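You operate a simulated robot arm through the tools that you are given. There is no shell and no other tool.

You are at the controls of a simulated robot arm. One attempt, no reset.

TASK
Open the bench cupboard door, take the label roll on the hatch counter and put it away in the top shelf of the bench cupboard, then shut the door. Lift the meter lid open. Any order will do.

The check looks at the end state, three seconds after you hand in, the way a careful person would. Anything else that was tipped, shoved, dropped, spilled or broken makes it a failure. A push-on lid holds only when it is set on centred and level and pressed home; a screw cap is set on level and turned clockwise until tight.

THE ROBOT
A 7-joint arm with a two-finger parallel gripper on a trunk, on a base that moves. Base frame: it is fixed to the floor where the robot stands at the start and does not move with it; the origin is under the middle of the robot, x ahead of it, y to its left, z up. Units: m, rad, N and s.
With the tool pointing down near the work surface it reaches from about 0.1 to 0.84 m from the robot's upright axis, wherever it stands. Its first joint turns from -2.897 to 2.897 rad. Places, roughly: bench cupboard door [-1.9, 1.1, 0.4]; label roll [-4, -5.5, 1]; meter lid [0.2, 1.5, 1]; top shelf of the bench cupboard [-2, 1.4, 0.4]. Payload 3.43 kg.
The tool frame sits at the grasp point between the pads (the TCP): z along the fingers, y along the line on which they close. The tips reach 0.03 m beyond it. The gripper opens to 0.094 m. The fingers are 0.028 m wide and 0.01 m thick; the gripper's body (0.05 by 0.096 m) begins 0.055 m behind the TCP.
Orientation is that of the tool frame in the base frame, as [roll, pitch, yaw] about the fixed x, y, z axes, in that order (R = Rz(yaw) Ry(pitch) Rx(roll)). With the fingers straight down and closing along the base's y, the tool's x points along the base's -x, its y along +y and its z along -z.

THE INTERFACE
- The arm moves only by the tool jog_arm. Its argument "motion" is a list of rows, each an object (a shift or turn left out is 0, a gripper value left out holds the last) with "delta_rot": the turn, a rotation vector about the tool's x, y, z in units of 6 degrees (1.0 is 6 degrees), a list of three; "delta_pos": the shift along the tool's x, y, z in units of 20 mm (1.0 is 20 mm), a list of three; "gripper": the gripper command, from -1 (shut) to 1 (fully open), values between in proportion. In form: [{"delta_rot": [wx, wy, wz], "delta_pos": [tx, ty, tz], "gripper": gripper}, ...]. A call has 1 to 20 rows; each row shifts and turns the commanded pose from where the row before left it, along the tool's axes as they then stand. A call with a number of a shift or a turn outside -1 to 1 is refused whole. Each row takes 0.2 s and may step no farther than 0.05 m and 0.15 rad from the row before; otherwise, or with a gripper value out of range, the whole call is refused. A pose out of reach is approached as far as the arm can. The call stops where the force on the tool passes 40 N (or 10 N more than at its start, if that is more) or the arm is blocked; 0.2 s more then pass. The fingers move at their own pace (about 0.045 m/s each) and stop on an object; they squeeze with about 31 N. The grip force told is the motor's: it shows also when the fingers shut on nothing. Time passes only in rows, and 0.2 s behind the last, so rows that do not move let the fingers close. The reply holds the time, the measured pose of the TCP, the force on the tool along the base axes, the opening and the grip force, in the units named above and with some noise, with the torque about the TCP (base axes, N m) and any sound that the robot's microphone picked up.
- Cameras (640 x 400 px; columns grow to the right, rows downward): "scene" is now at [0.5216, 0.1947, 1.3973]; the picture's right is [0.02, -1.00, 0.00], its down [-0.78, -0.01, -0.63] and it looks along [0.63, 0.01, -0.78] (base axes); focal length 214 px, centre (320, 200). "wrist" rides on the gripper at [0.076, 0.014, -0.102] in the tool frame; the picture's right is [-0.18, 0.98, 0.00], its down [-0.75, -0.14, -0.64] and it looks along [-0.63, -0.12, 0.77] (tool axes); focal length 243 px, centre (320, 200). There is no depth. A picture from a camera that has moved, and an enlarged one, comes with that camera's place and axes in the base frame and with its lens.
- camera(camera): a new picture of that camera. The clock stands still meanwhile.
- slide_trunk(by): slides the trunk up (or, below 0, down) by that many m; the arm and the scene camera ride with it, the base frame stays. It gives what a move gives, with no picture.
- base_move(legs): drives the robot by 1 to 6 legs, each [ahead, left, turn to the left] in m, m and rad, along the robot's own axes; the way and the turn of a leg run together, so that a leg with both is an arc; at most 1.5 m and 3.142 rad a leg. The arm and the cameras ride along, it lands a little off, and it stops where it bumps. It gives what a move gives.
- head_to(pan, tilt): turns the head with the scene camera to pan (to the left, within 1.798 rad either way) and tilt (down, from -0.506 to 1.204), counted from straight ahead of the robot. It gives what a move gives.
- close_up(camera, box): a new picture of the part [left, top, right, bottom] of that camera's present view, enlarged. The clock stands still meanwhile.
- sign_off(): hands the job in; it is judged then, once.

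Nothing tells you exact positions but the pictures and the camera data. Unless the task says otherwise, let go and move clear before handing in.

The tools are called after "Request:" as name(argument=value, ...) on one line, values as JSON. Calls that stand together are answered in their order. jog_arm: Moves the arm, as the interface text tells. Its arguments: {"type":"object","properties":{"motion":{"type":"array"}},"required":["motion"]} The other tools are called the same way: slide_trunk (by) moves the trunk up or down; base_move (legs) drives the base; head_to (pan, tilt) turns the head that bears the scene camera; camera (camera) takes a picture; close_up (camera, box) takes an enlarged picture of a part of a camera's view; sign_off () hands the job in.

At the start:

```text
clock: 0.0
tool_pos: [0.6552, -0.0073, 0.75]
orientation: [3.141, 0.002, -3.141]
contact_force: [0.8, -0.1, -0.9]
moment: [-0.01, 0.01, 0.01]
gripper_width: 0.0938
grip_force: 0.0
trunk travel left (down, up): [-0.475, 0.135]
robot x, y, heading: [-0.0013, 0.0002, -0.001]
head pan, tilt (commanded): [0.016, 0.894]
```

scene: 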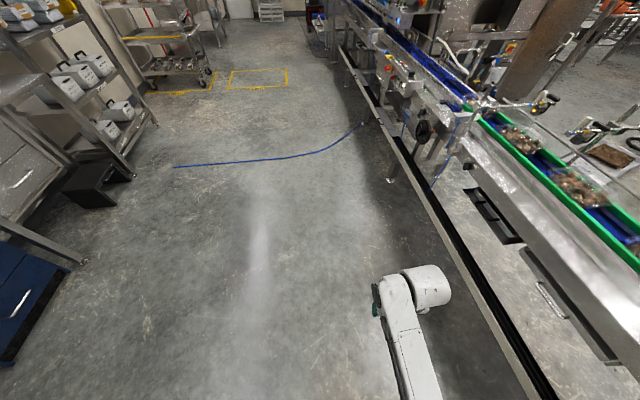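
wrist: 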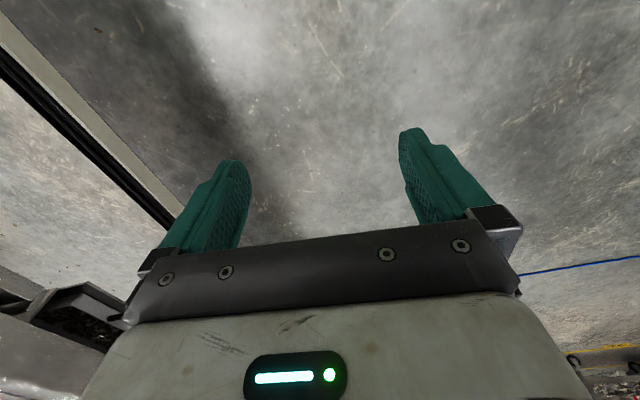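

I see a factory floor with a conveyor on the right and shelves on the left; the arm is stretched out ahead. I'll first look around to the left, where the meter and the bench should be.

Request:
head_to(pan=1.5, tilt=0.5)

```text
clock: 1.6
tool_pos: [0.6553, -0.0078, 0.7493]
orientation: [3.141, 0.0, 3.141]
contact_force: [0.3, 0.7, -0.5]
moment: [0.0, -0.01, 0.0]
gripper_width: 0.0939
grip_force: 0.1
trunk travel left (down, up): [-0.475, 0.135]
robot x, y, heading: [-0.0019, 0.0009, -0.001]
head pan, tilt (commanded): [1.499, 0.499]
```

Head is turned to the left; now I take a picture to see the meter and bench.

Request:
camera(camera="scene")

```text
taken
camera scene: at [0.4524, 0.2842, 1.4307], right [1.0, -0.07, 0.0], down [-0.03, -0.48, -0.88], along [0.06, 0.88, -0.48], focal length 214 px, centre (320, 200)
```

scene: 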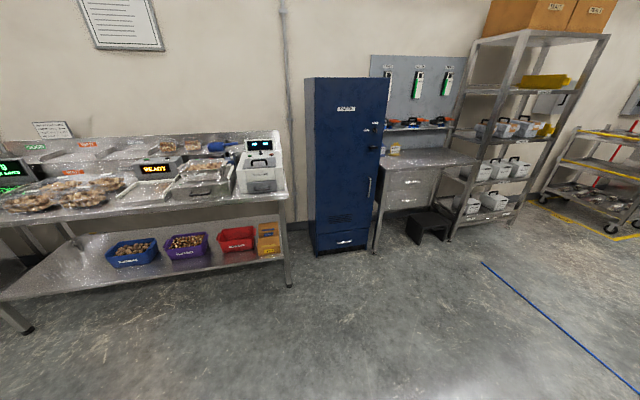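

The white box with two small displays on the bench (around column 260, row 165) is likely the meter. I'll zoom in on it and on the whole bench.

Request:
close_up(camera="scene", box=[210, 120, 310, 220])

Request:
close_up(camera="scene", box=[0, 100, 320, 300])

Request:
head_to(pan=1.798, tilt=0.4)

Request:
camera(camera="scene")

```text
4.00 times, centred on (260, 170) of scene
camera zoom: at [0.4524, 0.2842, 1.4307], right [1.0, -0.07, 0.0], down [-0.03, -0.48, -0.88], along [0.06, 0.88, -0.48], focal length 858 px, centre (560, 320)
```

zoom: 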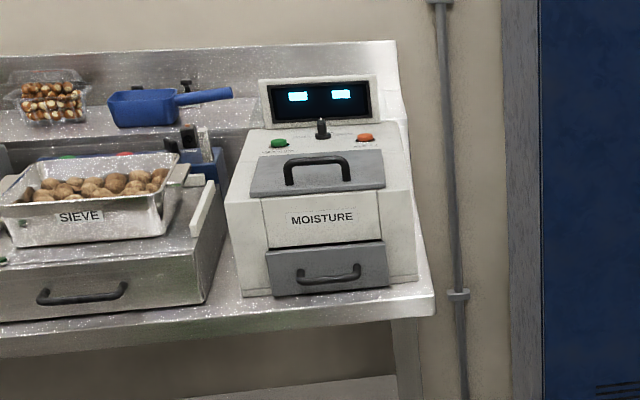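

```text
2.00 times, centred on (160, 200) of scene
camera zoom: at [0.4524, 0.2842, 1.4307], right [1.0, -0.07, 0.0], down [-0.03, -0.48, -0.88], along [0.06, 0.88, -0.48], focal length 429 px, centre (640, 200)
```

zoom: 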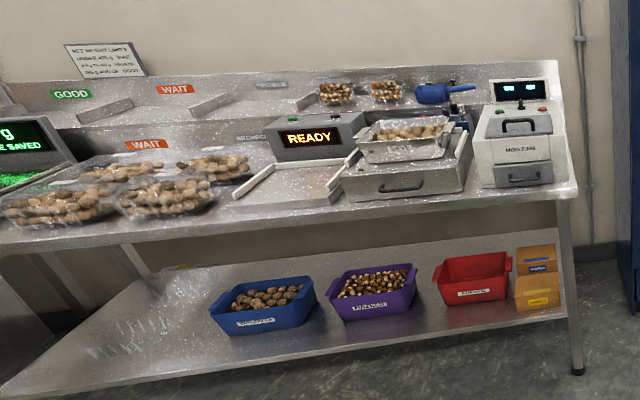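

```text
clock: 2.4
tool_pos: [0.6553, -0.0065, 0.7487]
orientation: [-3.141, -0.001, 3.14]
contact_force: [0.6, 0.0, 0.2]
moment: [0.0, 0.0, 0.01]
gripper_width: 0.0941
grip_force: 0.0
trunk travel left (down, up): [-0.475, 0.135]
robot x, y, heading: [0.0006, -0.0015, 0.0]
head pan, tilt (commanded): [1.798, 0.4]
```

```text
taken
camera scene: at [0.425, 0.2837, 1.4398], right [0.97, 0.22, 0.0], down [0.09, -0.38, -0.92], along [-0.21, 0.9, -0.39], focal length 214 px, centre (320, 200)
```

scene: 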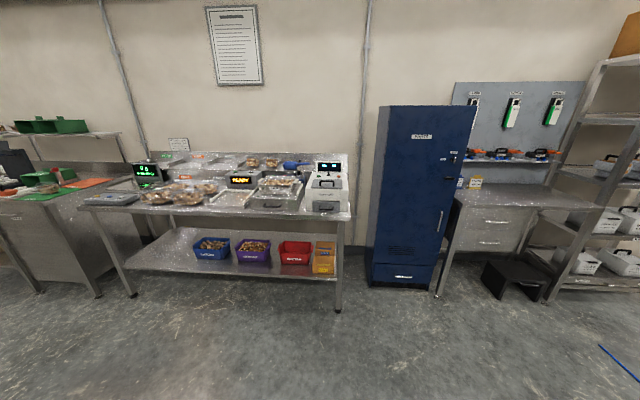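

The moisture meter stands at the right end of the bench with a grey lid and U-handle on top. I'll raise the arm and draw it in before turning to face the bench.

Request:
jog_arm(motion=[{"delta_pos": [0.5, 0, -1]}, {"delta_pos": [0.5, 0, -1]}, {"delta_pos": [0.5, 0, -1]}, {"delta_pos": [0.5, 0, -1]}, {"delta_pos": [0.5, 0, -1]}, {"delta_pos": [0.5, 0, -1]}, {"delta_pos": [0.5, 0, -1]}, {"delta_pos": [0.5, 0, -1]}, {"delta_pos": [0.5, 0, -1]}, {"delta_pos": [0.5, 0, -1]}, {"delta_pos": [0.5, 0, -1]}, {"delta_pos": [0.5, 0, -1]}, {"delta_pos": [0.5, 0, -1]}, {"delta_pos": [0.5, 0, -1]}, {"delta_pos": [0.5, 0, -1]}, {"delta_pos": [0.5, 0, -1]}, {"delta_pos": [0.5, 0, -1]}, {"delta_pos": [0.5, 0, -1]}])

Request:
head_to(pan=-1.3, tilt=0.4)

Request:
camera(camera="scene")

```text
clock: 6.2
tool_pos: [0.6498, -0.0146, 0.9805]
orientation: [3.141, -0.002, -3.141]
contact_force: [0.4, 0.3, 0.0]
moment: [-0.01, -0.03, -0.01]
gripper_width: 0.0942
grip_force: 0.2
out of reach, approached as far as the arm can: row 4, 8, 9, 10, 11, 12, 13, 14, 15, 16, 17, 18
trunk travel left (down, up): [-0.475, 0.135]
robot x, y, heading: [0.0025, -0.0008, -0.0]
head pan, tilt (commanded): [1.798, 0.4]
```

```text
clock: 8.9
tool_pos: [0.6492, -0.014, 0.9799]
orientation: [3.14, -0.002, -3.142]
contact_force: [-0.4, 0.0, 0.8]
moment: [-0.01, 0.02, 0.01]
gripper_width: 0.0939
grip_force: 0.1
trunk travel left (down, up): [-0.475, 0.135]
robot x, y, heading: [-0.0001, -0.0011, 0.002]
head pan, tilt (commanded): [-1.3, 0.4]
```

```text
taken
camera scene: at [0.4706, 0.1041, 1.4398], right [-0.96, -0.27, 0.0], down [-0.1, 0.38, -0.92], along [0.25, -0.89, -0.39], focal length 214 px, centre (320, 200)
```

scene: 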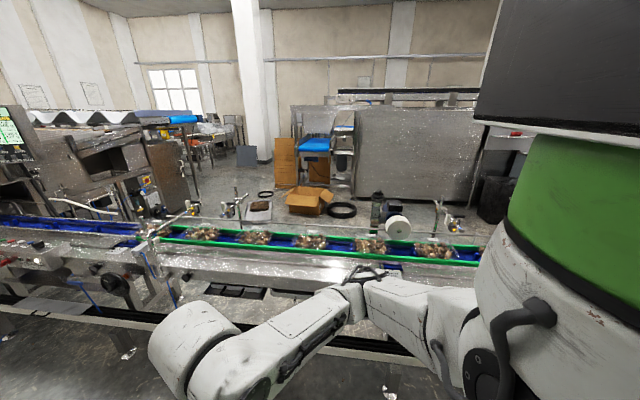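

The arm reached its height limit at about 0.98 m with the tool down. I'll raise the trunk and then turn to face the bench.

Request:
slide_trunk(by=0.13)

Request:
base_move(legs=[[0, 0, 1.571]])

Request:
head_to(pan=0.0, tilt=0.7)

Request:
camera(camera="scene")

```text
clock: 10.4
tool_pos: [0.6488, -0.0142, 1.1107]
orientation: [-3.141, -0.002, -3.141]
contact_force: [0.0, -0.3, -0.4]
moment: [0.0, -0.01, 0.0]
gripper_width: 0.0941
grip_force: 0.0
trunk travel left (down, up): [-0.605, 0.005]
robot x, y, heading: [-0.0004, -0.0026, 0.0]
head pan, tilt (commanded): [-1.3, 0.4]
```

```text
clock: 14.7
tool_pos: [0.0131, 0.6498, 1.1113]
orientation: [-3.142, -0.001, -1.568]
contact_force: [-0.6, 0.0, -0.9]
moment: [-0.02, -0.03, -0.02]
gripper_width: 0.0939
grip_force: 0.0
trunk travel left (down, up): [-0.605, 0.005]
robot x, y, heading: [0.0004, -0.0014, 1.573]
head pan, tilt (commanded): [-1.3, 0.4]
```

```text
clock: 16.1
tool_pos: [0.0131, 0.6505, 1.1101]
orientation: [3.141, -0.002, -1.567]
contact_force: [0.2, 0.6, -0.9]
moment: [-0.01, 0.02, -0.01]
gripper_width: 0.0939
grip_force: 0.0
trunk travel left (down, up): [-0.605, 0.005]
robot x, y, heading: [-0.0003, -0.0013, 1.573]
head pan, tilt (commanded): [0.0, 0.7]
```

```text
taken
camera scene: at [-0.1928, 0.525, 1.543], right [1.0, 0.0, 0.0], down [0.0, -0.64, -0.76], along [0.0, 0.76, -0.64], focal length 214 px, centre (320, 200)
```

scene: 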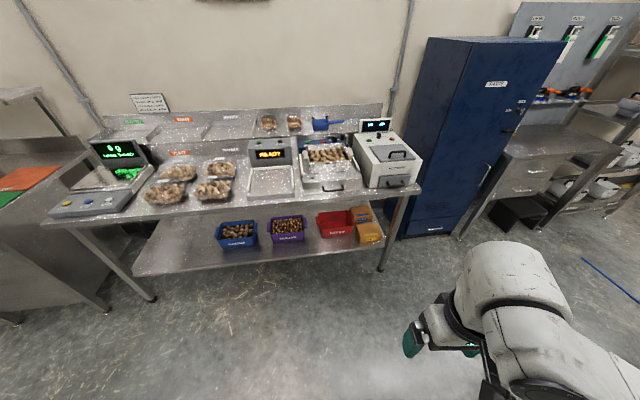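

I now face the bench squarely. I'll zoom on the meter to triangulate it with the earlier view.

Request:
close_up(camera="scene", box=[340, 110, 440, 210])

```text
4.00 times, centred on (390, 160) of scene
camera zoom: at [-0.1928, 0.525, 1.543], right [1.0, 0.0, 0.0], down [0.0, -0.64, -0.76], along [0.0, 0.76, -0.64], focal length 858 px, centre (40, 360)
```

zoom: 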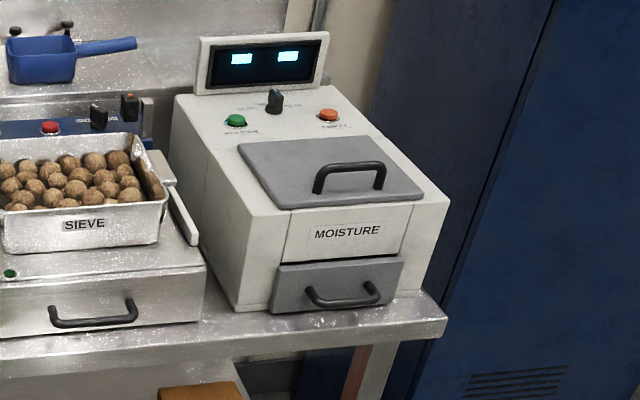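

Triangulating the two views puts the lid at about x 0.09–0.28, y 1.46–1.63, z≈1.01, and its handle bar near [0.19, 1.50, 1.046], with the hinge likely along the rear edge. I'll pitch the tool forward and roll it so that the fingers go above and below the bar, before driving closer.

Request:
jog_arm(motion=[{"delta_rot": [0, -1, 0]}, {"delta_rot": [0, -1, 0]}, {"delta_rot": [0, -1, 0]}, {"delta_rot": [0, -1, 0]}, {"delta_rot": [0, -1, 0]}, {"delta_rot": [0, -1, 0]}, {"delta_rot": [0, -1, 0]}, {"delta_rot": [0, -1, 0]}, {"delta_rot": [0, -1, 0]}, {"delta_rot": [0, -1, 0]}, {"delta_rot": [0, -1, 0]}, {"delta_rot": [0, -1, 0]}])

Request:
jog_arm(motion=[{"delta_rot": [0, 0, -1]}, {"delta_rot": [0, 0, -1]}, {"delta_rot": [0, 0, -1]}, {"delta_rot": [0, 0, -1]}, {"delta_rot": [0, 0, -1]}, {"delta_rot": [0, 0, -1]}, {"delta_rot": [0, 0, -1]}, {"delta_rot": [0, 0, -1]}, {"delta_rot": [0, 0, -1]}, {"delta_rot": [0, 0, -1]}, {"delta_rot": [0, 0, -1]}, {"delta_rot": [0, 0, -1]}, {"delta_rot": [0, 0, -1]}, {"delta_rot": [0, 0, -1]}, {"delta_rot": [0, 0, -1]}])

```text
clock: 18.7
tool_pos: [0.0336, 0.6177, 1.0343]
orientation: [-3.096, 0.568, -1.486]
contact_force: [1.1, 0.1, -0.4]
moment: [-0.02, 0.08, 0.05]
gripper_width: 0.0941
grip_force: 0.0
out of reach, approached as far as the arm can: row 1, 2, 3, 6, 7, 8, 9, 10, 11, 12
trunk travel left (down, up): [-0.605, 0.005]
robot x, y, heading: [-0.0004, 0.0037, 1.578]
head pan, tilt (commanded): [0.0, 0.7]
```

```text
clock: 21.9
tool_pos: [0.0357, 0.6355, 1.0492]
orientation: [-2.476, -0.049, 0.038]
contact_force: [-0.2, 1.2, 0.3]
moment: [0.03, 0.02, -0.02]
gripper_width: 0.0939
grip_force: 0.0
trunk travel left (down, up): [-0.605, 0.005]
robot x, y, heading: [-0.001, 0.0009, 1.57]
head pan, tilt (commanded): [0.0, 0.7]
```

The pitch stuck part-way but the roll completed; the tool now points forward-down at about 38° from vertical with tool x to the right. I'll pitch it more about its x axis while pulling it back a bit.

Request:
jog_arm(motion=[{"delta_rot": [1, 0, 0]}, {"delta_rot": [1, 0, 0]}, {"delta_rot": [1, 0, 0]}, {"delta_rot": [1, 0, 0]}, {"delta_rot": [1, 0, 0]}])

Request:
camera(camera="scene")

```text
clock: 23.1
tool_pos: [0.0595, 0.6521, 1.0459]
orientation: [-1.949, -0.047, 0.037]
contact_force: [0.1, 0.8, -0.2]
moment: [0.0, -0.02, -0.02]
gripper_width: 0.0942
grip_force: 0.0
out of reach, approached as far as the arm can: row 1, 2, 3
trunk travel left (down, up): [-0.605, 0.005]
robot x, y, heading: [-0.0017, 0.0026, 1.571]
head pan, tilt (commanded): [0.0, 0.7]
```

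```text
taken
camera scene: at [-0.1929, 0.5251, 1.543], right [1.0, 0.0, 0.0], down [0.0, -0.64, -0.76], along [0.0, 0.76, -0.64], focal length 214 px, centre (320, 200)
```

scene: 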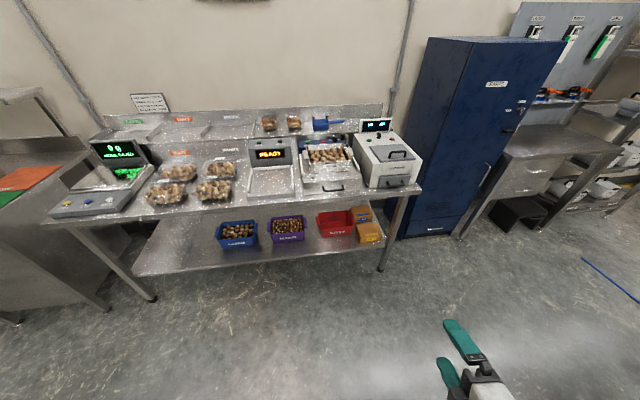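

The tool points forward, about 22° below horizontal. I'll level it a bit, draw it back and up, partly close the fingers, then drive toward the meter.

Request:
jog_arm(motion=[{"delta_rot": [0.5, 0, 0], "delta_pos": [0, -0.35, -0.8], "gripper": -0.3}, {"delta_rot": [0.5, 0, 0], "delta_pos": [0, -0.35, -0.8]}, {"delta_rot": [0.5, 0, 0], "delta_pos": [0, -0.35, -0.8]}, {"delta_rot": [0.5, 0, 0], "delta_pos": [0, -0.35, -0.8]}])

Request:
base_move(legs=[[0.6, -0.13, 0]])

Request:
camera(camera="scene")

Request:
camera(camera="wrist")

```text
clock: 24.1
tool_pos: [0.0585, 0.6128, 1.067]
orientation: [-1.822, -0.044, 0.034]
contact_force: [-0.6, -0.1, -0.5]
moment: [0.03, 0.0, -0.01]
gripper_width: 0.0329
grip_force: 0.1
out of reach, approached as far as the arm can: row 1, 2, 3
trunk travel left (down, up): [-0.605, 0.005]
robot x, y, heading: [-0.005, -0.0028, 1.571]
head pan, tilt (commanded): [0.0, 0.7]
```

```text
clock: 27.6
tool_pos: [0.1806, 1.2113, 1.0669]
orientation: [-1.822, -0.042, 0.04]
contact_force: [0.5, -0.9, 0.0]
moment: [0.03, -0.01, -0.04]
gripper_width: 0.0327
grip_force: 0.2
trunk travel left (down, up): [-0.605, 0.005]
robot x, y, heading: [0.1273, 0.5995, 1.579]
head pan, tilt (commanded): [0.0, 0.7]
```

```text
taken
camera scene: at [-0.0692, 1.1216, 1.543], right [1.0, 0.01, 0.0], down [0.01, -0.64, -0.76], along [-0.01, 0.76, -0.64], focal length 214 px, centre (320, 200)
```

scene: 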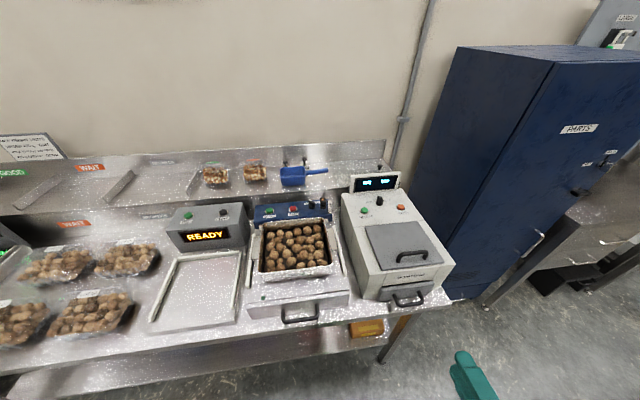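

```text
taken
camera wrist: at [0.2598, 1.1097, 1.0813], right [-0.13, -0.25, -0.96], down [-0.74, -0.62, 0.26], along [-0.66, 0.75, -0.1], focal length 243 px, centre (320, 200)
```

wrist: 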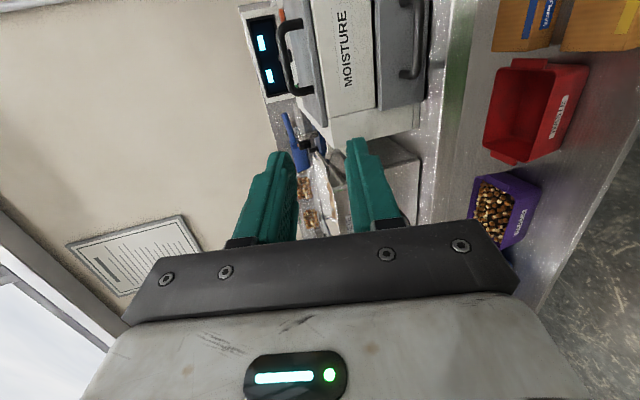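

The meter is in front; I'll zoom on it again for a fresh fix of the handle from this nearer viewpoint.

Request:
close_up(camera="scene", box=[330, 160, 470, 320])

Request:
close_up(camera="wrist", box=[230, 0, 440, 140])

```text
2.50 times, centred on (400, 240) of scene
camera zoom: at [-0.0692, 1.1216, 1.543], right [1.0, 0.01, 0.0], down [0.01, -0.64, -0.76], along [-0.01, 0.76, -0.64], focal length 536 px, centre (120, 100)
```

zoom: 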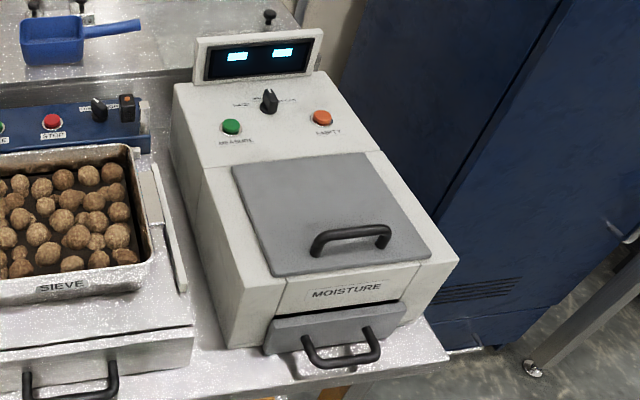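

```text
2.86 times, centred on (335, 70) of wrist
camera zoom: at [0.2598, 1.1097, 1.0813], right [-0.13, -0.25, -0.96], down [-0.74, -0.62, 0.26], along [-0.66, 0.75, -0.1], focal length 693 px, centre (277, 571)
```

zoom: 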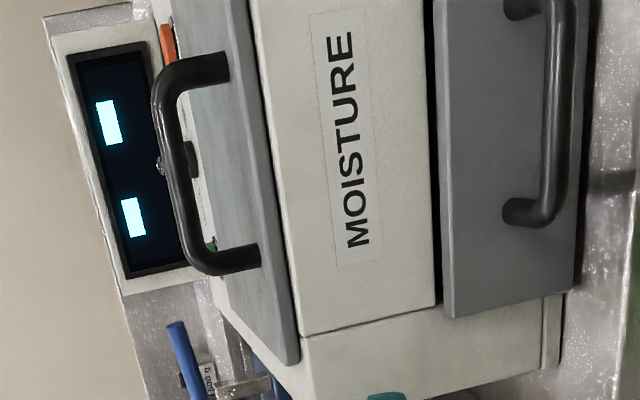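

From both views the bar centre is about [0.19, 1.485, 1.046], running at ~0.1 rad yaw, with the lid surface about 3 cm below it. I'll align the tool with the bar, narrow the fingers a little, and drive 0.19 m closer.

Request:
jog_arm(motion=[{"delta_rot": [0.5, -0.33, 0.12], "gripper": -0.43}, {"delta_rot": [0.5, -0.33, 0.12]}])

Request:
base_move(legs=[[0.185, -0.018, 0]])

Request:
camera(camera="scene")

Request:
camera(camera="wrist")

```text
clock: 28.2
tool_pos: [0.1802, 1.211, 1.0668]
orientation: [-1.719, -0.005, 0.103]
contact_force: [0.0, 1.0, 0.1]
moment: [0.01, 0.01, 0.02]
gripper_width: 0.0268
grip_force: 0.1
trunk travel left (down, up): [-0.605, 0.005]
robot x, y, heading: [0.1231, 0.5965, 1.582]
head pan, tilt (commanded): [0.0, 0.7]
```

```text
clock: 29.7
tool_pos: [0.1964, 1.3952, 1.0683]
orientation: [-1.718, -0.005, 0.104]
contact_force: [0.0, -0.3, -0.1]
moment: [-0.03, 0.01, 0.02]
gripper_width: 0.027
grip_force: 0.1
trunk travel left (down, up): [-0.605, 0.005]
robot x, y, heading: [0.1452, 0.7819, 1.578]
head pan, tilt (commanded): [0.0, 0.7]
```

```text
taken
camera scene: at [-0.053, 1.3061, 1.543], right [1.0, 0.01, 0.0], down [0.01, -0.64, -0.76], along [-0.01, 0.76, -0.64], focal length 214 px, centre (320, 200)
```

scene: 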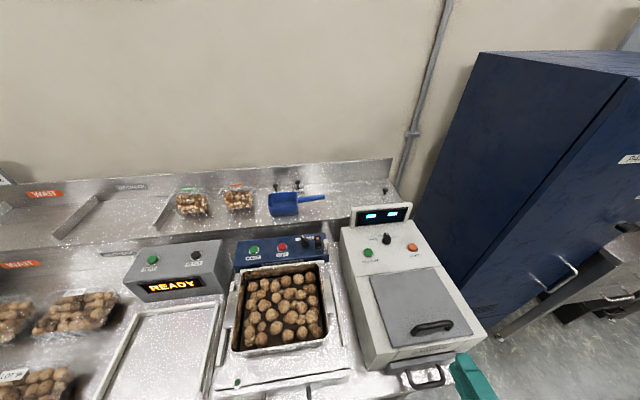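

```text
taken
camera wrist: at [0.2832, 1.2986, 1.0677], right [-0.16, -0.16, -0.97], down [-0.69, -0.69, 0.23], along [-0.71, 0.71, 0.0], focal length 243 px, centre (320, 200)
```

wrist: 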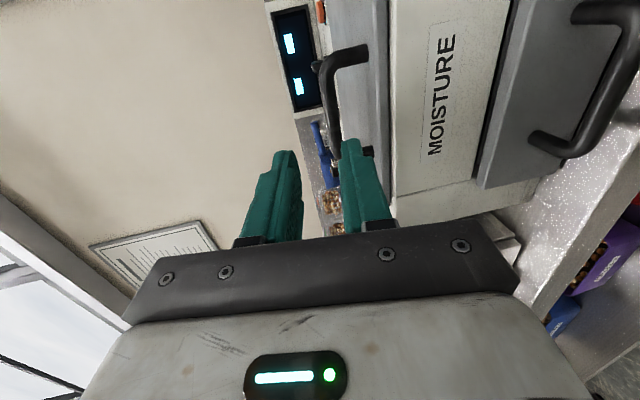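

The fingers are lined up in front of the bar. I'll lower by 9 mm and advance about 5 cm, then check the wrist view before sliding over the bar.

Request:
jog_arm(motion=[{"delta_pos": [0.05, 0.45, 0.3]}, {"delta_pos": [0, 0, 0.75]}, {"delta_pos": [0, 0, 0.75]}, {"delta_pos": [0, 0, 0.5]}, {}])

Request:
camera(camera="wrist")

Request:
close_up(camera="scene", box=[360, 240, 500, 400])

```text
clock: 30.9
tool_pos: [0.1942, 1.4393, 1.0508]
orientation: [-1.721, -0.007, 0.104]
contact_force: [-0.1, 0.5, 0.0]
moment: [-0.01, 0.02, 0.01]
gripper_width: 0.0265
grip_force: 0.0
trunk travel left (down, up): [-0.605, 0.005]
robot x, y, heading: [0.1438, 0.7802, 1.585]
head pan, tilt (commanded): [0.0, 0.7]
```

```text
taken
camera wrist: at [0.2803, 1.3424, 1.0518], right [-0.16, -0.16, -0.97], down [-0.69, -0.69, 0.23], along [-0.71, 0.71, 0.0], focal length 243 px, centre (320, 200)
```

wrist: 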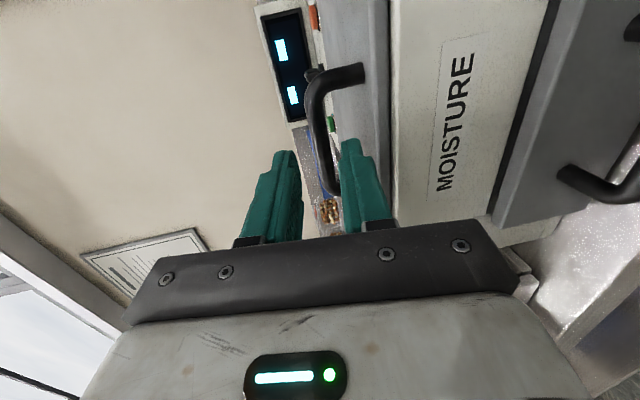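

```text
2.50 times, centred on (430, 320) of scene
camera zoom: at [-0.0529, 1.3063, 1.543], right [1.0, 0.01, 0.0], down [0.01, -0.64, -0.76], along [-0.01, 0.76, -0.64], focal length 536 px, centre (45, -100)
```

zoom: 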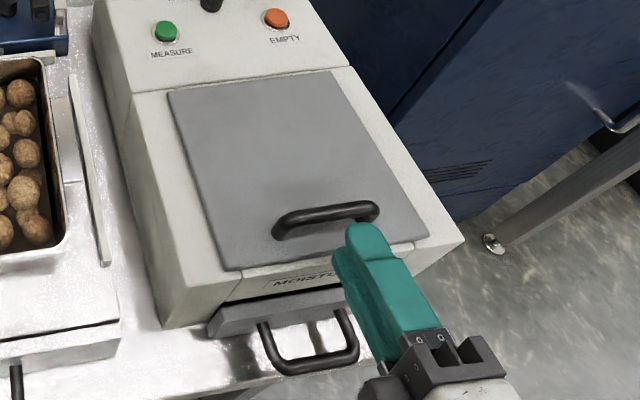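

The bar sits nicely between the fingers' line, so I'll slide forward another 38 mm to straddle it.

Request:
jog_arm(motion=[{"delta_pos": [0, 0, 0.5]}, {"delta_pos": [0, 0, 0.5]}, {"delta_pos": [0, 0, 0.5]}, {"delta_pos": [0, 0, 0.4]}, {}])

Request:
camera(camera="wrist")

Request:
close_up(camera="scene", box=[360, 240, 500, 400])

```text
clock: 32.1
tool_pos: [0.1908, 1.4772, 1.0475]
orientation: [-1.72, -0.006, 0.103]
contact_force: [-0.3, 0.1, 0.2]
moment: [0.01, -0.01, 0.03]
gripper_width: 0.0269
grip_force: 0.1
trunk travel left (down, up): [-0.605, 0.005]
robot x, y, heading: [0.1455, 0.7828, 1.579]
head pan, tilt (commanded): [0.0, 0.7]
```

```text
taken
camera wrist: at [0.2762, 1.3797, 1.0468], right [-0.16, -0.16, -0.97], down [-0.69, -0.69, 0.23], along [-0.71, 0.71, 0.0], focal length 243 px, centre (320, 200)
```

wrist: 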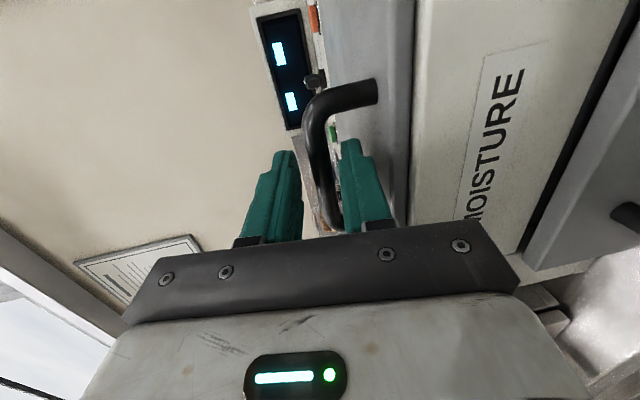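

```text
2.50 times, centred on (430, 320) of scene
camera zoom: at [-0.0529, 1.3063, 1.543], right [1.0, 0.01, 0.0], down [0.01, -0.64, -0.76], along [-0.01, 0.76, -0.64], focal length 536 px, centre (45, -100)
```

zoom: 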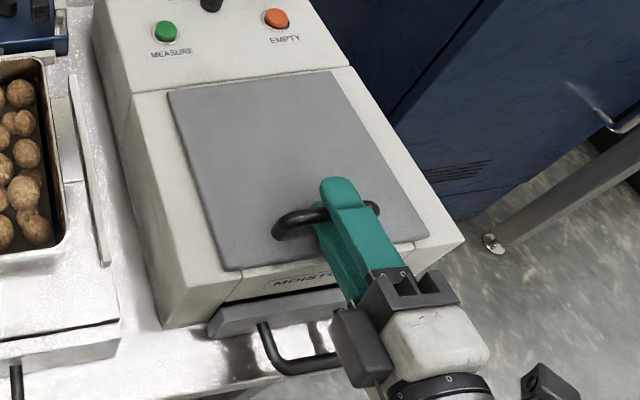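

The bar is between the fingers. I'll now raise it along the estimated hinge arc (radius ~0.14 m) for the first ~24° and check forces and picture.

Request:
jog_arm(motion=[{"delta_rot": [-0.67, 0, 0], "delta_pos": [0, -0.77, 0.09]}, {"delta_rot": [-0.67, 0, 0], "delta_pos": [0, -0.77, 0.11]}, {"delta_rot": [-0.67, 0, 0], "delta_pos": [0, -0.76, 0.14]}, {"delta_rot": [-0.67, 0, 0], "delta_pos": [0, -0.76, 0.16]}, {}])

Request:
camera(camera="scene")

Request:
camera(camera="wrist")

```text
clock: 33.3
tool_pos: [0.1861, 1.4999, 1.102]
orientation: [-2.002, -0.005, 0.103]
contact_force: [0.4, -0.7, -0.3]
moment: [-0.02, 0.0, -0.04]
gripper_width: 0.0273
grip_force: 0.3
trunk travel left (down, up): [-0.605, 0.005]
robot x, y, heading: [0.1447, 0.78, 1.579]
head pan, tilt (commanded): [0.0, 0.7]
```

```text
taken
camera scene: at [-0.053, 1.3063, 1.543], right [1.0, 0.01, 0.0], down [0.01, -0.64, -0.76], along [-0.01, 0.76, -0.64], focal length 214 px, centre (320, 200)
```

scene: 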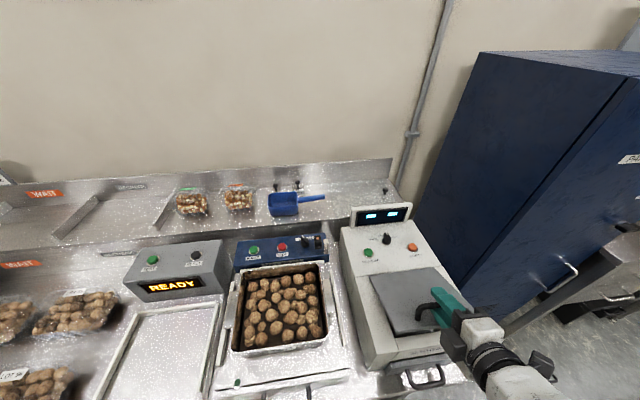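

```text
taken
camera wrist: at [0.2718, 1.4081, 1.1322], right [-0.14, -0.43, -0.89], down [-0.7, -0.6, 0.39], along [-0.7, 0.68, -0.22], focal length 243 px, centre (320, 200)
```

wrist: 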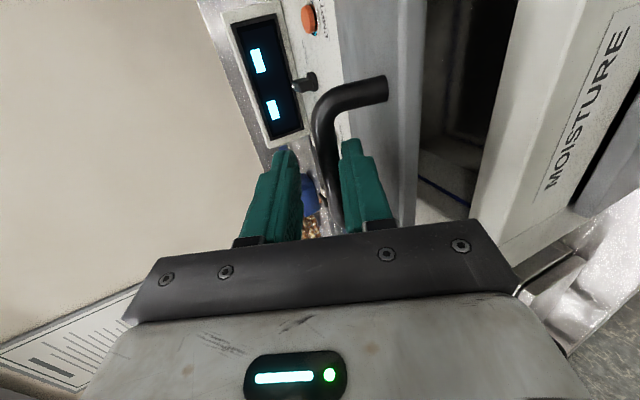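

The lid is rising with almost no force. I'll continue along the arc to about 60°.

Request:
jog_arm(motion=[{"delta_rot": [-0.67, 0, 0], "delta_pos": [0, -0.75, 0.19]}, {"delta_rot": [-0.67, 0, 0], "delta_pos": [0, -0.75, 0.21]}, {"delta_rot": [-0.67, 0, 0], "delta_pos": [0, -0.74, 0.24]}, {"delta_rot": [-0.67, 0, 0], "delta_pos": [0, -0.73, 0.27]}, {"delta_rot": [-0.67, 0, 0], "delta_pos": [0, -0.72, 0.29]}, {"delta_rot": [-0.67, 0, 0], "delta_pos": [0, -0.71, 0.31]}, {}])

Request:
camera(camera="scene")

Request:
camera(camera="wrist")

```text
clock: 34.9
tool_pos: [0.1785, 1.575, 1.1562]
orientation: [-2.422, -0.006, 0.103]
contact_force: [-0.2, -1.2, 0.1]
moment: [0.01, -0.01, 0.03]
gripper_width: 0.0269
grip_force: 0.0
trunk travel left (down, up): [-0.605, 0.005]
robot x, y, heading: [0.1456, 0.7805, 1.579]
head pan, tilt (commanded): [0.0, 0.7]
```

```text
taken
camera scene: at [-0.0529, 1.3064, 1.5429], right [1.0, 0.01, 0.0], down [0.01, -0.64, -0.76], along [-0.01, 0.76, -0.64], focal length 214 px, centre (320, 200)
```

scene: 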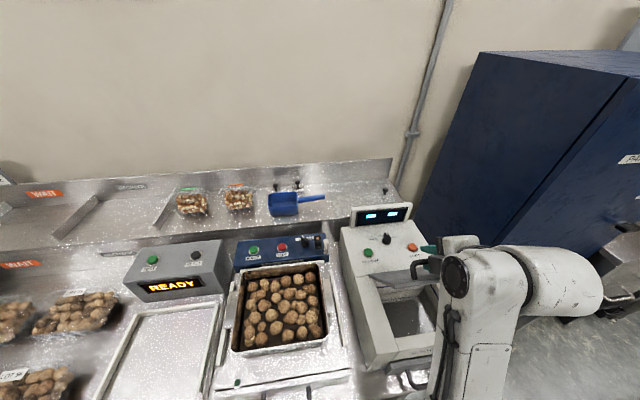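

```text
taken
camera wrist: at [0.2623, 1.5044, 1.2235], right [-0.1, -0.75, -0.65], down [-0.72, -0.39, 0.57], along [-0.69, 0.53, -0.5], focal length 243 px, centre (320, 200)
```

wrist: 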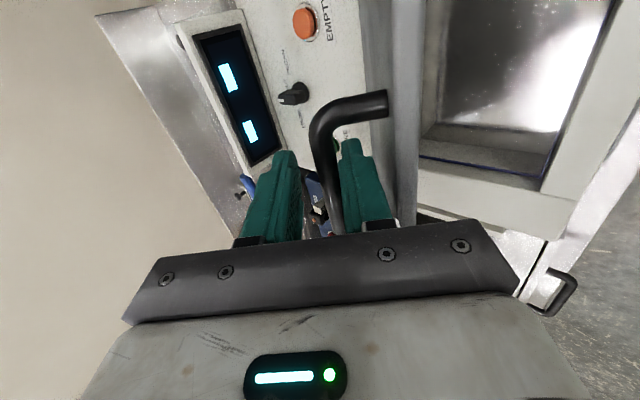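

The lid is now about 58° open. Before going further, I'll test whether it holds by itself: back the fingers down a few millimetres and see whether the bar follows.

Request:
jog_arm(motion=[{"delta_pos": [0, 0.35, 0]}, {}, {}])

Request:
close_up(camera="wrist", box=[220, 60, 440, 240])

```text
clock: 35.7
tool_pos: [0.1797, 1.5692, 1.1525]
orientation: [-2.423, -0.003, 0.102]
contact_force: [0.9, -0.4, -0.6]
moment: [0.01, -0.01, -0.01]
gripper_width: 0.0271
grip_force: 0.1
trunk travel left (down, up): [-0.605, 0.005]
robot x, y, heading: [0.1429, 0.7848, 1.578]
head pan, tilt (commanded): [0.0, 0.7]
```

```text
2.22 times, centred on (330, 150) of wrist
camera zoom: at [0.2631, 1.4985, 1.2195], right [-0.1, -0.75, -0.65], down [-0.72, -0.39, 0.57], along [-0.69, 0.53, -0.5], focal length 539 px, centre (298, 311)
```

zoom: 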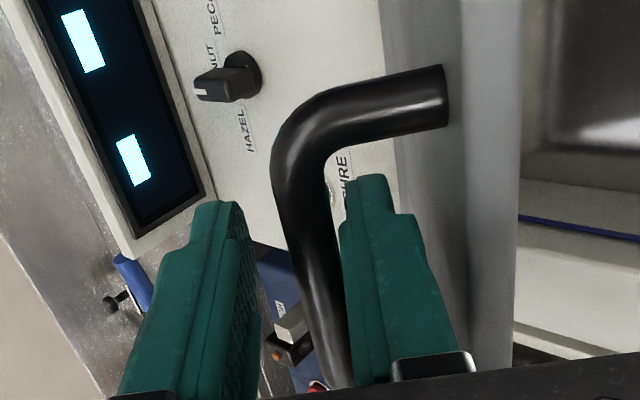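

The bar seems to have shifted between the fingers a little. I'll back off another 7 mm to see more clearly.

Request:
jog_arm(motion=[{"delta_pos": [0, 0.35, 0]}, {}, {}])

Request:
close_up(camera="wrist", box=[220, 60, 440, 240])

```text
clock: 36.5
tool_pos: [0.1799, 1.5643, 1.1475]
orientation: [-2.42, -0.006, 0.103]
contact_force: [0.6, 0.1, -0.7]
moment: [0.01, 0.03, -0.02]
gripper_width: 0.0271
grip_force: 0.1
trunk travel left (down, up): [-0.605, 0.005]
robot x, y, heading: [0.1448, 0.7826, 1.582]
head pan, tilt (commanded): [0.0, 0.7]
```

```text
2.22 times, centred on (330, 150) of wrist
camera zoom: at [0.2632, 1.4932, 1.215], right [-0.1, -0.75, -0.65], down [-0.72, -0.39, 0.57], along [-0.69, 0.53, -0.5], focal length 539 px, centre (298, 311)
```

zoom: 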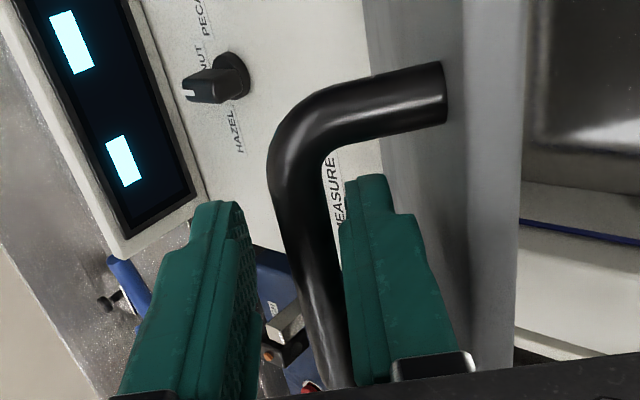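

The bar follows the fingers, so the lid does not hold by itself at this angle and must go past vertical; I lack reach for that from here. I'll lower it back along the arc, then come back with the base closer.

Request:
jog_arm(motion=[{"delta_rot": [0.68, 0, 0], "delta_pos": [0, 0.37, -0.21]}, {"delta_rot": [0.68, 0, 0], "delta_pos": [0, 0.355, -0.24]}, {"delta_rot": [0.67, 0, 0], "delta_pos": [0, 0.74, -0.21]}, {"delta_rot": [0.67, 0, 0], "delta_pos": [0, 0.75, -0.185]}, {"delta_rot": [0.67, 0, 0], "delta_pos": [0, 0.76, -0.16]}, {"delta_rot": [0.67, 0, 0], "delta_pos": [0, 0.765, -0.14]}, {"delta_rot": [0.67, 0, 0], "delta_pos": [0, 0.77, -0.11]}, {"delta_rot": [0.67, 0, 0], "delta_pos": [0, 0.77, -0.09]}, {"delta_rot": [0.67, 0, 0], "delta_pos": [0, 0.78, -0.06]}, {"delta_rot": [0.67, 0, 0], "delta_pos": [0, 0.75, -0.03]}, {}])

Request:
camera(camera="wrist")

```text
clock: 38.9
tool_pos: [0.1907, 1.4773, 1.0469]
orientation: [-1.717, -0.006, 0.103]
contact_force: [0.2, 0.5, 0.3]
moment: [0.02, -0.02, 0.0]
gripper_width: 0.0268
grip_force: 0.2
trunk travel left (down, up): [-0.605, 0.005]
robot x, y, heading: [0.1442, 0.785, 1.576]
head pan, tilt (commanded): [0.0, 0.7]
```

```text
taken
camera wrist: at [0.2763, 1.3815, 1.0472], right [-0.16, -0.16, -0.97], down [-0.69, -0.69, 0.23], along [-0.71, 0.71, 0.0], focal length 243 px, centre (320, 200)
```

wrist: 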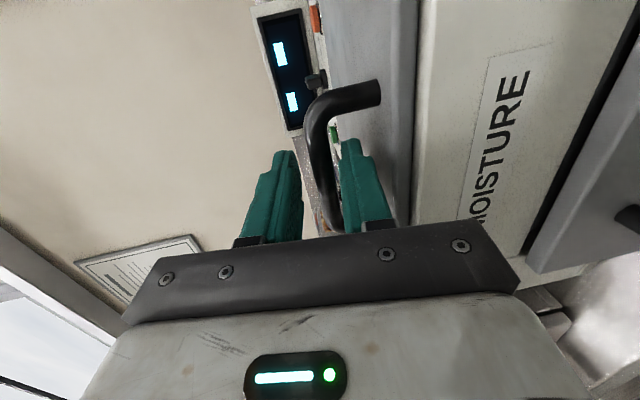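

The lid is closed again and fingers are still around the bar. I'll back the tool straight out by 0.2 m, then drive the base 0.15 m forward in two steps.

Request:
jog_arm(motion=[{"delta_pos": [0, 0, -0.7]}, {"delta_pos": [0, 0, -1]}, {"delta_pos": [0, 0, -1]}, {"delta_pos": [0, 0, -1]}, {"delta_pos": [0, 0, -1]}, {"delta_pos": [0, 0, -1]}, {"delta_pos": [0, 0, -1]}, {"delta_pos": [0, 0, -1]}, {"delta_pos": [0, 0, -1]}, {"delta_pos": [0, 0, -1]}, {}])

Request:
base_move(legs=[[0.08, 0, 0]])

```text
clock: 41.5
tool_pos: [0.1905, 1.3291, 1.0999]
orientation: [-1.602, -0.018, 0.198]
contact_force: [-0.2, -0.2, 0.0]
moment: [0.02, 0.0, 0.01]
gripper_width: 0.0269
grip_force: 0.1
trunk travel left (down, up): [-0.605, 0.005]
robot x, y, heading: [0.1429, 0.7838, 1.575]
head pan, tilt (commanded): [0.0, 0.7]
stopped in row 11: the arm was blocked; the commanded pose is now the measured one
```

```text
clock: 42.6
tool_pos: [0.1903, 1.4115, 1.0975]
orientation: [-1.602, -0.018, 0.196]
contact_force: [0.3, 1.0, -0.8]
moment: [0.03, 0.0, 0.01]
gripper_width: 0.0266
grip_force: 0.2
trunk travel left (down, up): [-0.605, 0.005]
robot x, y, heading: [0.138, 0.8662, 1.582]
head pan, tilt (commanded): [0.0, 0.7]
```

Backing out hit the arm's inner limit at about 0.55 m ahead, but the base is now at y≈0.87, which is enough if I finish the opening by driving the base forward. I'll re-align the tool in front of the bar.

Request:
jog_arm(motion=[{"delta_rot": [-0.56, 0.44, 0.06]}, {"delta_rot": [-0.56, 0.44, 0.06]}, {"delta_pos": [0.37, 1, 0]}, {"delta_pos": [0, 1, 0]}, {"delta_pos": [0, 0, 0.5]}, {}])

Request:
camera(camera="wrist")

Request:
camera(camera="scene")

```text
clock: 44.0
tool_pos: [0.1978, 1.4153, 1.0556]
orientation: [-1.717, -0.016, 0.102]
contact_force: [0.4, 0.5, 0.6]
moment: [0.02, 0.0, -0.01]
gripper_width: 0.0268
grip_force: 0.3
trunk travel left (down, up): [-0.605, 0.005]
robot x, y, heading: [0.1427, 0.8635, 1.578]
head pan, tilt (commanded): [0.0, 0.7]
```

```text
taken
camera wrist: at [0.2833, 1.3191, 1.0559], right [-0.15, -0.16, -0.97], down [-0.69, -0.69, 0.22], along [-0.71, 0.71, -0.01], focal length 243 px, centre (320, 200)
```

wrist: 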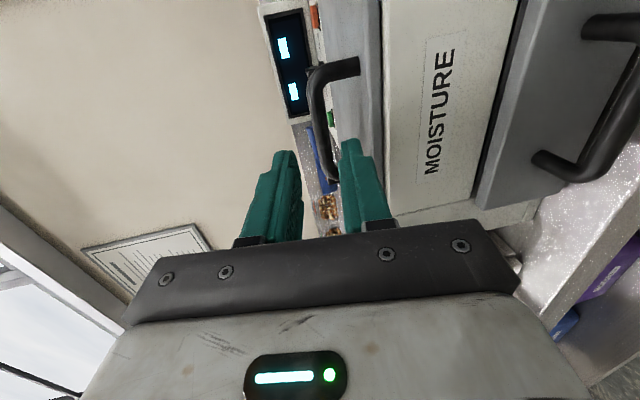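

```text
taken
camera scene: at [-0.0531, 1.3878, 1.5429], right [1.0, 0.01, 0.0], down [0.01, -0.64, -0.76], along [-0.01, 0.76, -0.64], focal length 214 px, centre (320, 200)
```

scene: 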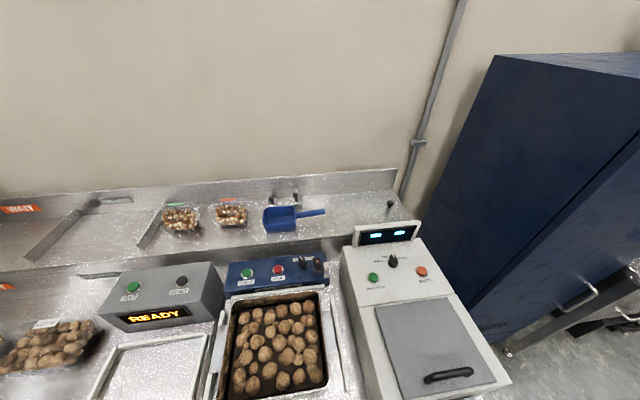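

Well aligned again. I'll slide the fingers around the bar (63 mm straight ahead).

Request:
jog_arm(motion=[{"delta_pos": [0, 0, 0.7]}, {"delta_pos": [0, -0.05, 0.7]}, {"delta_pos": [0, 0, 0.6]}, {"delta_pos": [0, 0, 0.6]}, {"delta_pos": [0, 0, 0.5]}, {}])

Request:
camera(camera="wrist")

```text
clock: 45.4
tool_pos: [0.1914, 1.4773, 1.0469]
orientation: [-1.72, -0.014, 0.103]
contact_force: [-0.1, -0.3, 0.1]
moment: [0.0, 0.0, 0.01]
gripper_width: 0.0266
grip_force: 0.0
trunk travel left (down, up): [-0.605, 0.005]
robot x, y, heading: [0.1465, 0.8614, 1.579]
head pan, tilt (commanded): [0.0, 0.7]
```

```text
taken
camera wrist: at [0.278, 1.3811, 1.0483], right [-0.15, -0.16, -0.97], down [-0.69, -0.69, 0.22], along [-0.71, 0.71, -0.01], focal length 243 px, centre (320, 200)
```

wrist: 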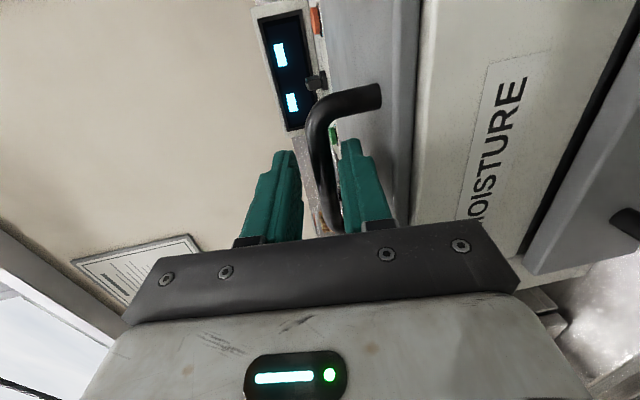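

The bar is caged again. I'll raise the lid along the same arc to about 60° as before.

Request:
jog_arm(motion=[{"delta_rot": [-0.67, 0, 0], "delta_pos": [0, -0.77, 0.09]}, {"delta_rot": [-0.67, 0, 0], "delta_pos": [0, -0.77, 0.11]}, {"delta_rot": [-0.67, 0, 0], "delta_pos": [0, -0.76, 0.14]}, {"delta_rot": [-0.67, 0, 0], "delta_pos": [0, -0.76, 0.16]}, {"delta_rot": [-0.67, 0, 0], "delta_pos": [0, -0.75, 0.19]}, {"delta_rot": [-0.67, 0, 0], "delta_pos": [0, -0.75, 0.21]}, {"delta_rot": [-0.67, 0, 0], "delta_pos": [0, -0.74, 0.24]}, {"delta_rot": [-0.67, 0, 0], "delta_pos": [0, -0.73, 0.27]}, {"delta_rot": [-0.67, 0, 0], "delta_pos": [0, -0.72, 0.29]}, {"delta_rot": [-0.67, 0, 0], "delta_pos": [0, -0.71, 0.31]}, {"delta_rot": [-0.85, 0, 0], "delta_pos": [0, -0.71, 0.34]}, {"delta_rot": [-0.85, 0, 0], "delta_pos": [0, -0.7, 0.35]}, {}])

Request:
camera(camera="wrist")

Request:
camera(camera="scene")

```text
clock: 46.6
tool_pos: [0.2036, 1.5039, 1.1115]
orientation: [-2.079, 0.002, 0.05]
contact_force: [-2.0, 0.5, -2.8]
moment: [-0.01, 0.09, 0.05]
gripper_width: 0.0276
grip_force: 0.2
out of reach, approached as far as the arm can: row 6
trunk travel left (down, up): [-0.605, 0.005]
robot x, y, heading: [0.1411, 0.8634, 1.577]
head pan, tilt (commanded): [0.0, 0.7]
stopped in row 6: the force on the tool passed its limit at 60 N (the readings are from after the stop); the commanded pose is now the measured one
```

```text
taken
camera wrist: at [0.2839, 1.411, 1.148], right [-0.16, -0.49, -0.86], down [-0.73, -0.53, 0.44], along [-0.67, 0.69, -0.27], focal length 243 px, centre (320, 200)
```

wrist: 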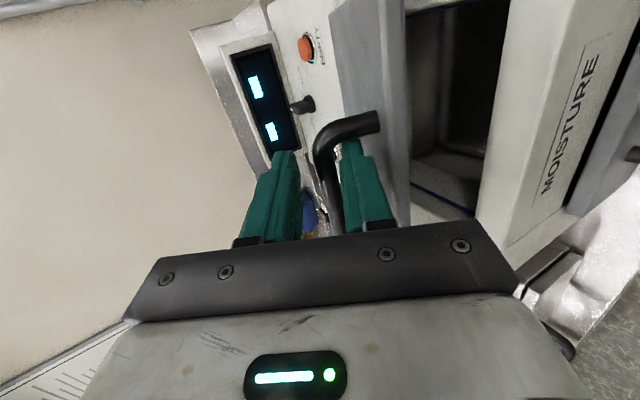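

```text
taken
camera scene: at [-0.054, 1.3873, 1.543], right [1.0, 0.01, 0.0], down [0.01, -0.64, -0.77], along [-0.01, 0.77, -0.64], focal length 214 px, centre (320, 200)
```

scene: 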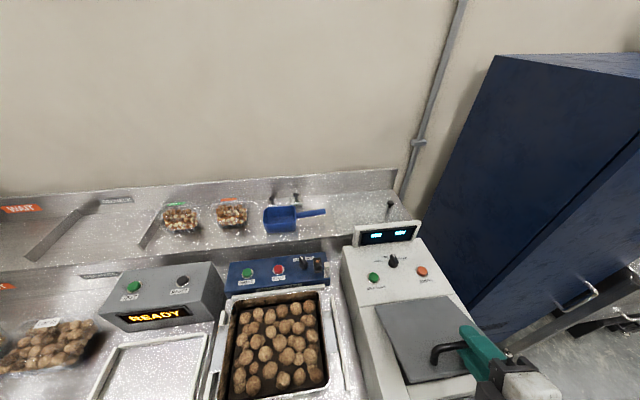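

The arm ran into a joint limit close in and jerked, stopping on force; the meter and lid still look in place. I'll ease the lid back down along the arc, correcting the sideways offset, then back away and use the earlier stance instead.

Request:
jog_arm(motion=[{"delta_rot": [0.72, -0.21, -0.1], "delta_pos": [-0.25, 0.52, 0.09]}, {"delta_rot": [0.72, -0.21, -0.1], "delta_pos": [-0.25, 0.645, 0.06]}, {"delta_rot": [0.67, 0, 0], "delta_pos": [-0.1, 0.77, -0.09]}, {"delta_rot": [0.67, 0, 0], "delta_pos": [0, 0.78, -0.06]}, {"delta_rot": [0.67, 0, 0], "delta_pos": [0, 0.75, -0.03]}, {}])

Request:
camera(camera="wrist")

```text
clock: 48.0
tool_pos: [0.1953, 1.4795, 1.0489]
orientation: [-1.715, 0.0, 0.102]
contact_force: [0.8, -0.3, -0.5]
moment: [0.02, 0.02, -0.01]
gripper_width: 0.0269
grip_force: 0.1
trunk travel left (down, up): [-0.605, 0.005]
robot x, y, heading: [0.1429, 0.8678, 1.578]
head pan, tilt (commanded): [0.0, 0.7]
```

```text
taken
camera wrist: at [0.28, 1.3832, 1.0473], right [-0.17, -0.16, -0.97], down [-0.69, -0.69, 0.23], along [-0.71, 0.71, 0.01], focal length 243 px, centre (320, 200)
```

wrist: 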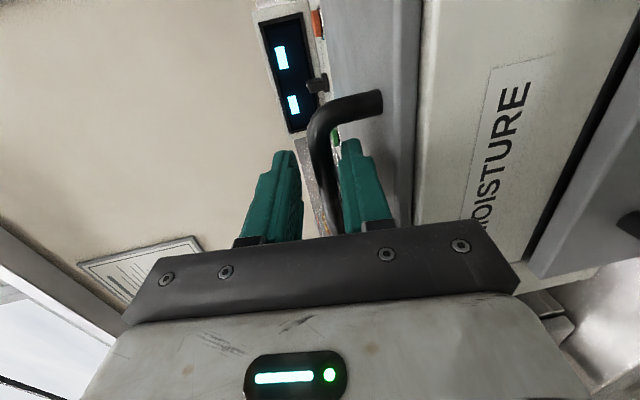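

The lid is shut again and the fingers are free around the bar. I'll back the base out straight by 8.5 cm, then reach forward again from there.

Request:
base_move(legs=[[-0.085, 0, 0]])

Request:
camera(camera="scene")

Request:
camera(camera="wrist")

```text
clock: 49.1
tool_pos: [0.1958, 1.3938, 1.0476]
orientation: [-1.718, 0.002, 0.1]
contact_force: [0.2, 0.4, 0.4]
moment: [-0.04, 0.03, 0.02]
gripper_width: 0.0266
grip_force: 0.2
trunk travel left (down, up): [-0.605, 0.005]
robot x, y, heading: [0.1451, 0.778, 1.578]
head pan, tilt (commanded): [0.0, 0.7]
```

```text
taken
camera scene: at [-0.0523, 1.3014, 1.543], right [1.0, 0.01, 0.0], down [0.01, -0.64, -0.76], along [-0.01, 0.76, -0.64], focal length 214 px, centre (320, 200)
```

scene: 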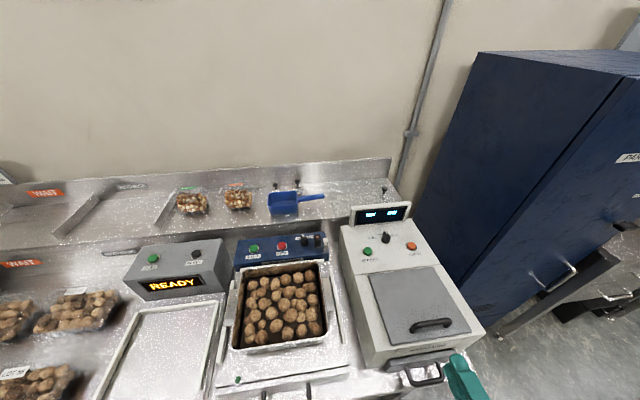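

```text
taken
camera wrist: at [0.2815, 1.2965, 1.0473], right [-0.17, -0.16, -0.97], down [-0.69, -0.69, 0.23], along [-0.7, 0.71, 0.01], focal length 243 px, centre (320, 200)
```

wrist: 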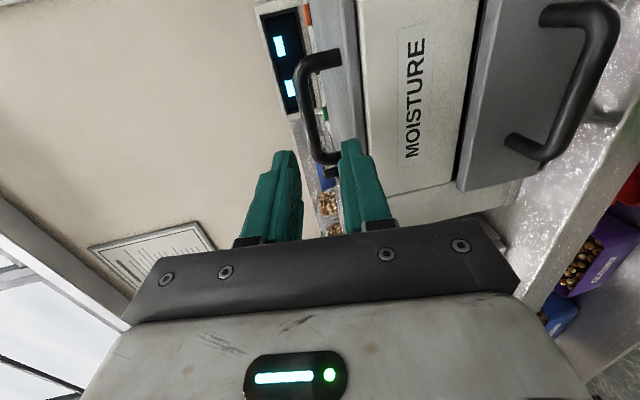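

The meter has not shifted. I'll slide around the bar again from this stance.

Request:
jog_arm(motion=[{"delta_pos": [0.18, -0.61, 0]}, {"delta_pos": [0, 0, 0.8]}, {"delta_pos": [0, 0, 0.8]}, {"delta_pos": [0, 0, 0.7]}, {"delta_pos": [0, 0, 0.7]}, {"delta_pos": [0, 0, 0.6]}, {"delta_pos": [0, 0, 0.53]}, {}])

Request:
camera(camera="wrist")

```text
clock: 50.9
tool_pos: [0.1914, 1.4762, 1.0474]
orientation: [-1.716, 0.001, 0.1]
contact_force: [0.1, 0.7, -0.3]
moment: [0.03, -0.02, -0.01]
gripper_width: 0.0266
grip_force: 0.1
trunk travel left (down, up): [-0.605, 0.005]
robot x, y, heading: [0.1421, 0.7802, 1.577]
head pan, tilt (commanded): [0.0, 0.7]
```

```text
taken
camera wrist: at [0.277, 1.3801, 1.0473], right [-0.17, -0.16, -0.97], down [-0.69, -0.69, 0.23], along [-0.7, 0.71, 0.01], focal length 243 px, centre (320, 200)
```

wrist: 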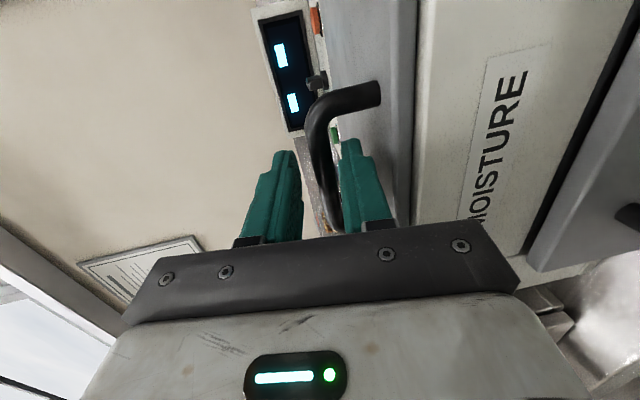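

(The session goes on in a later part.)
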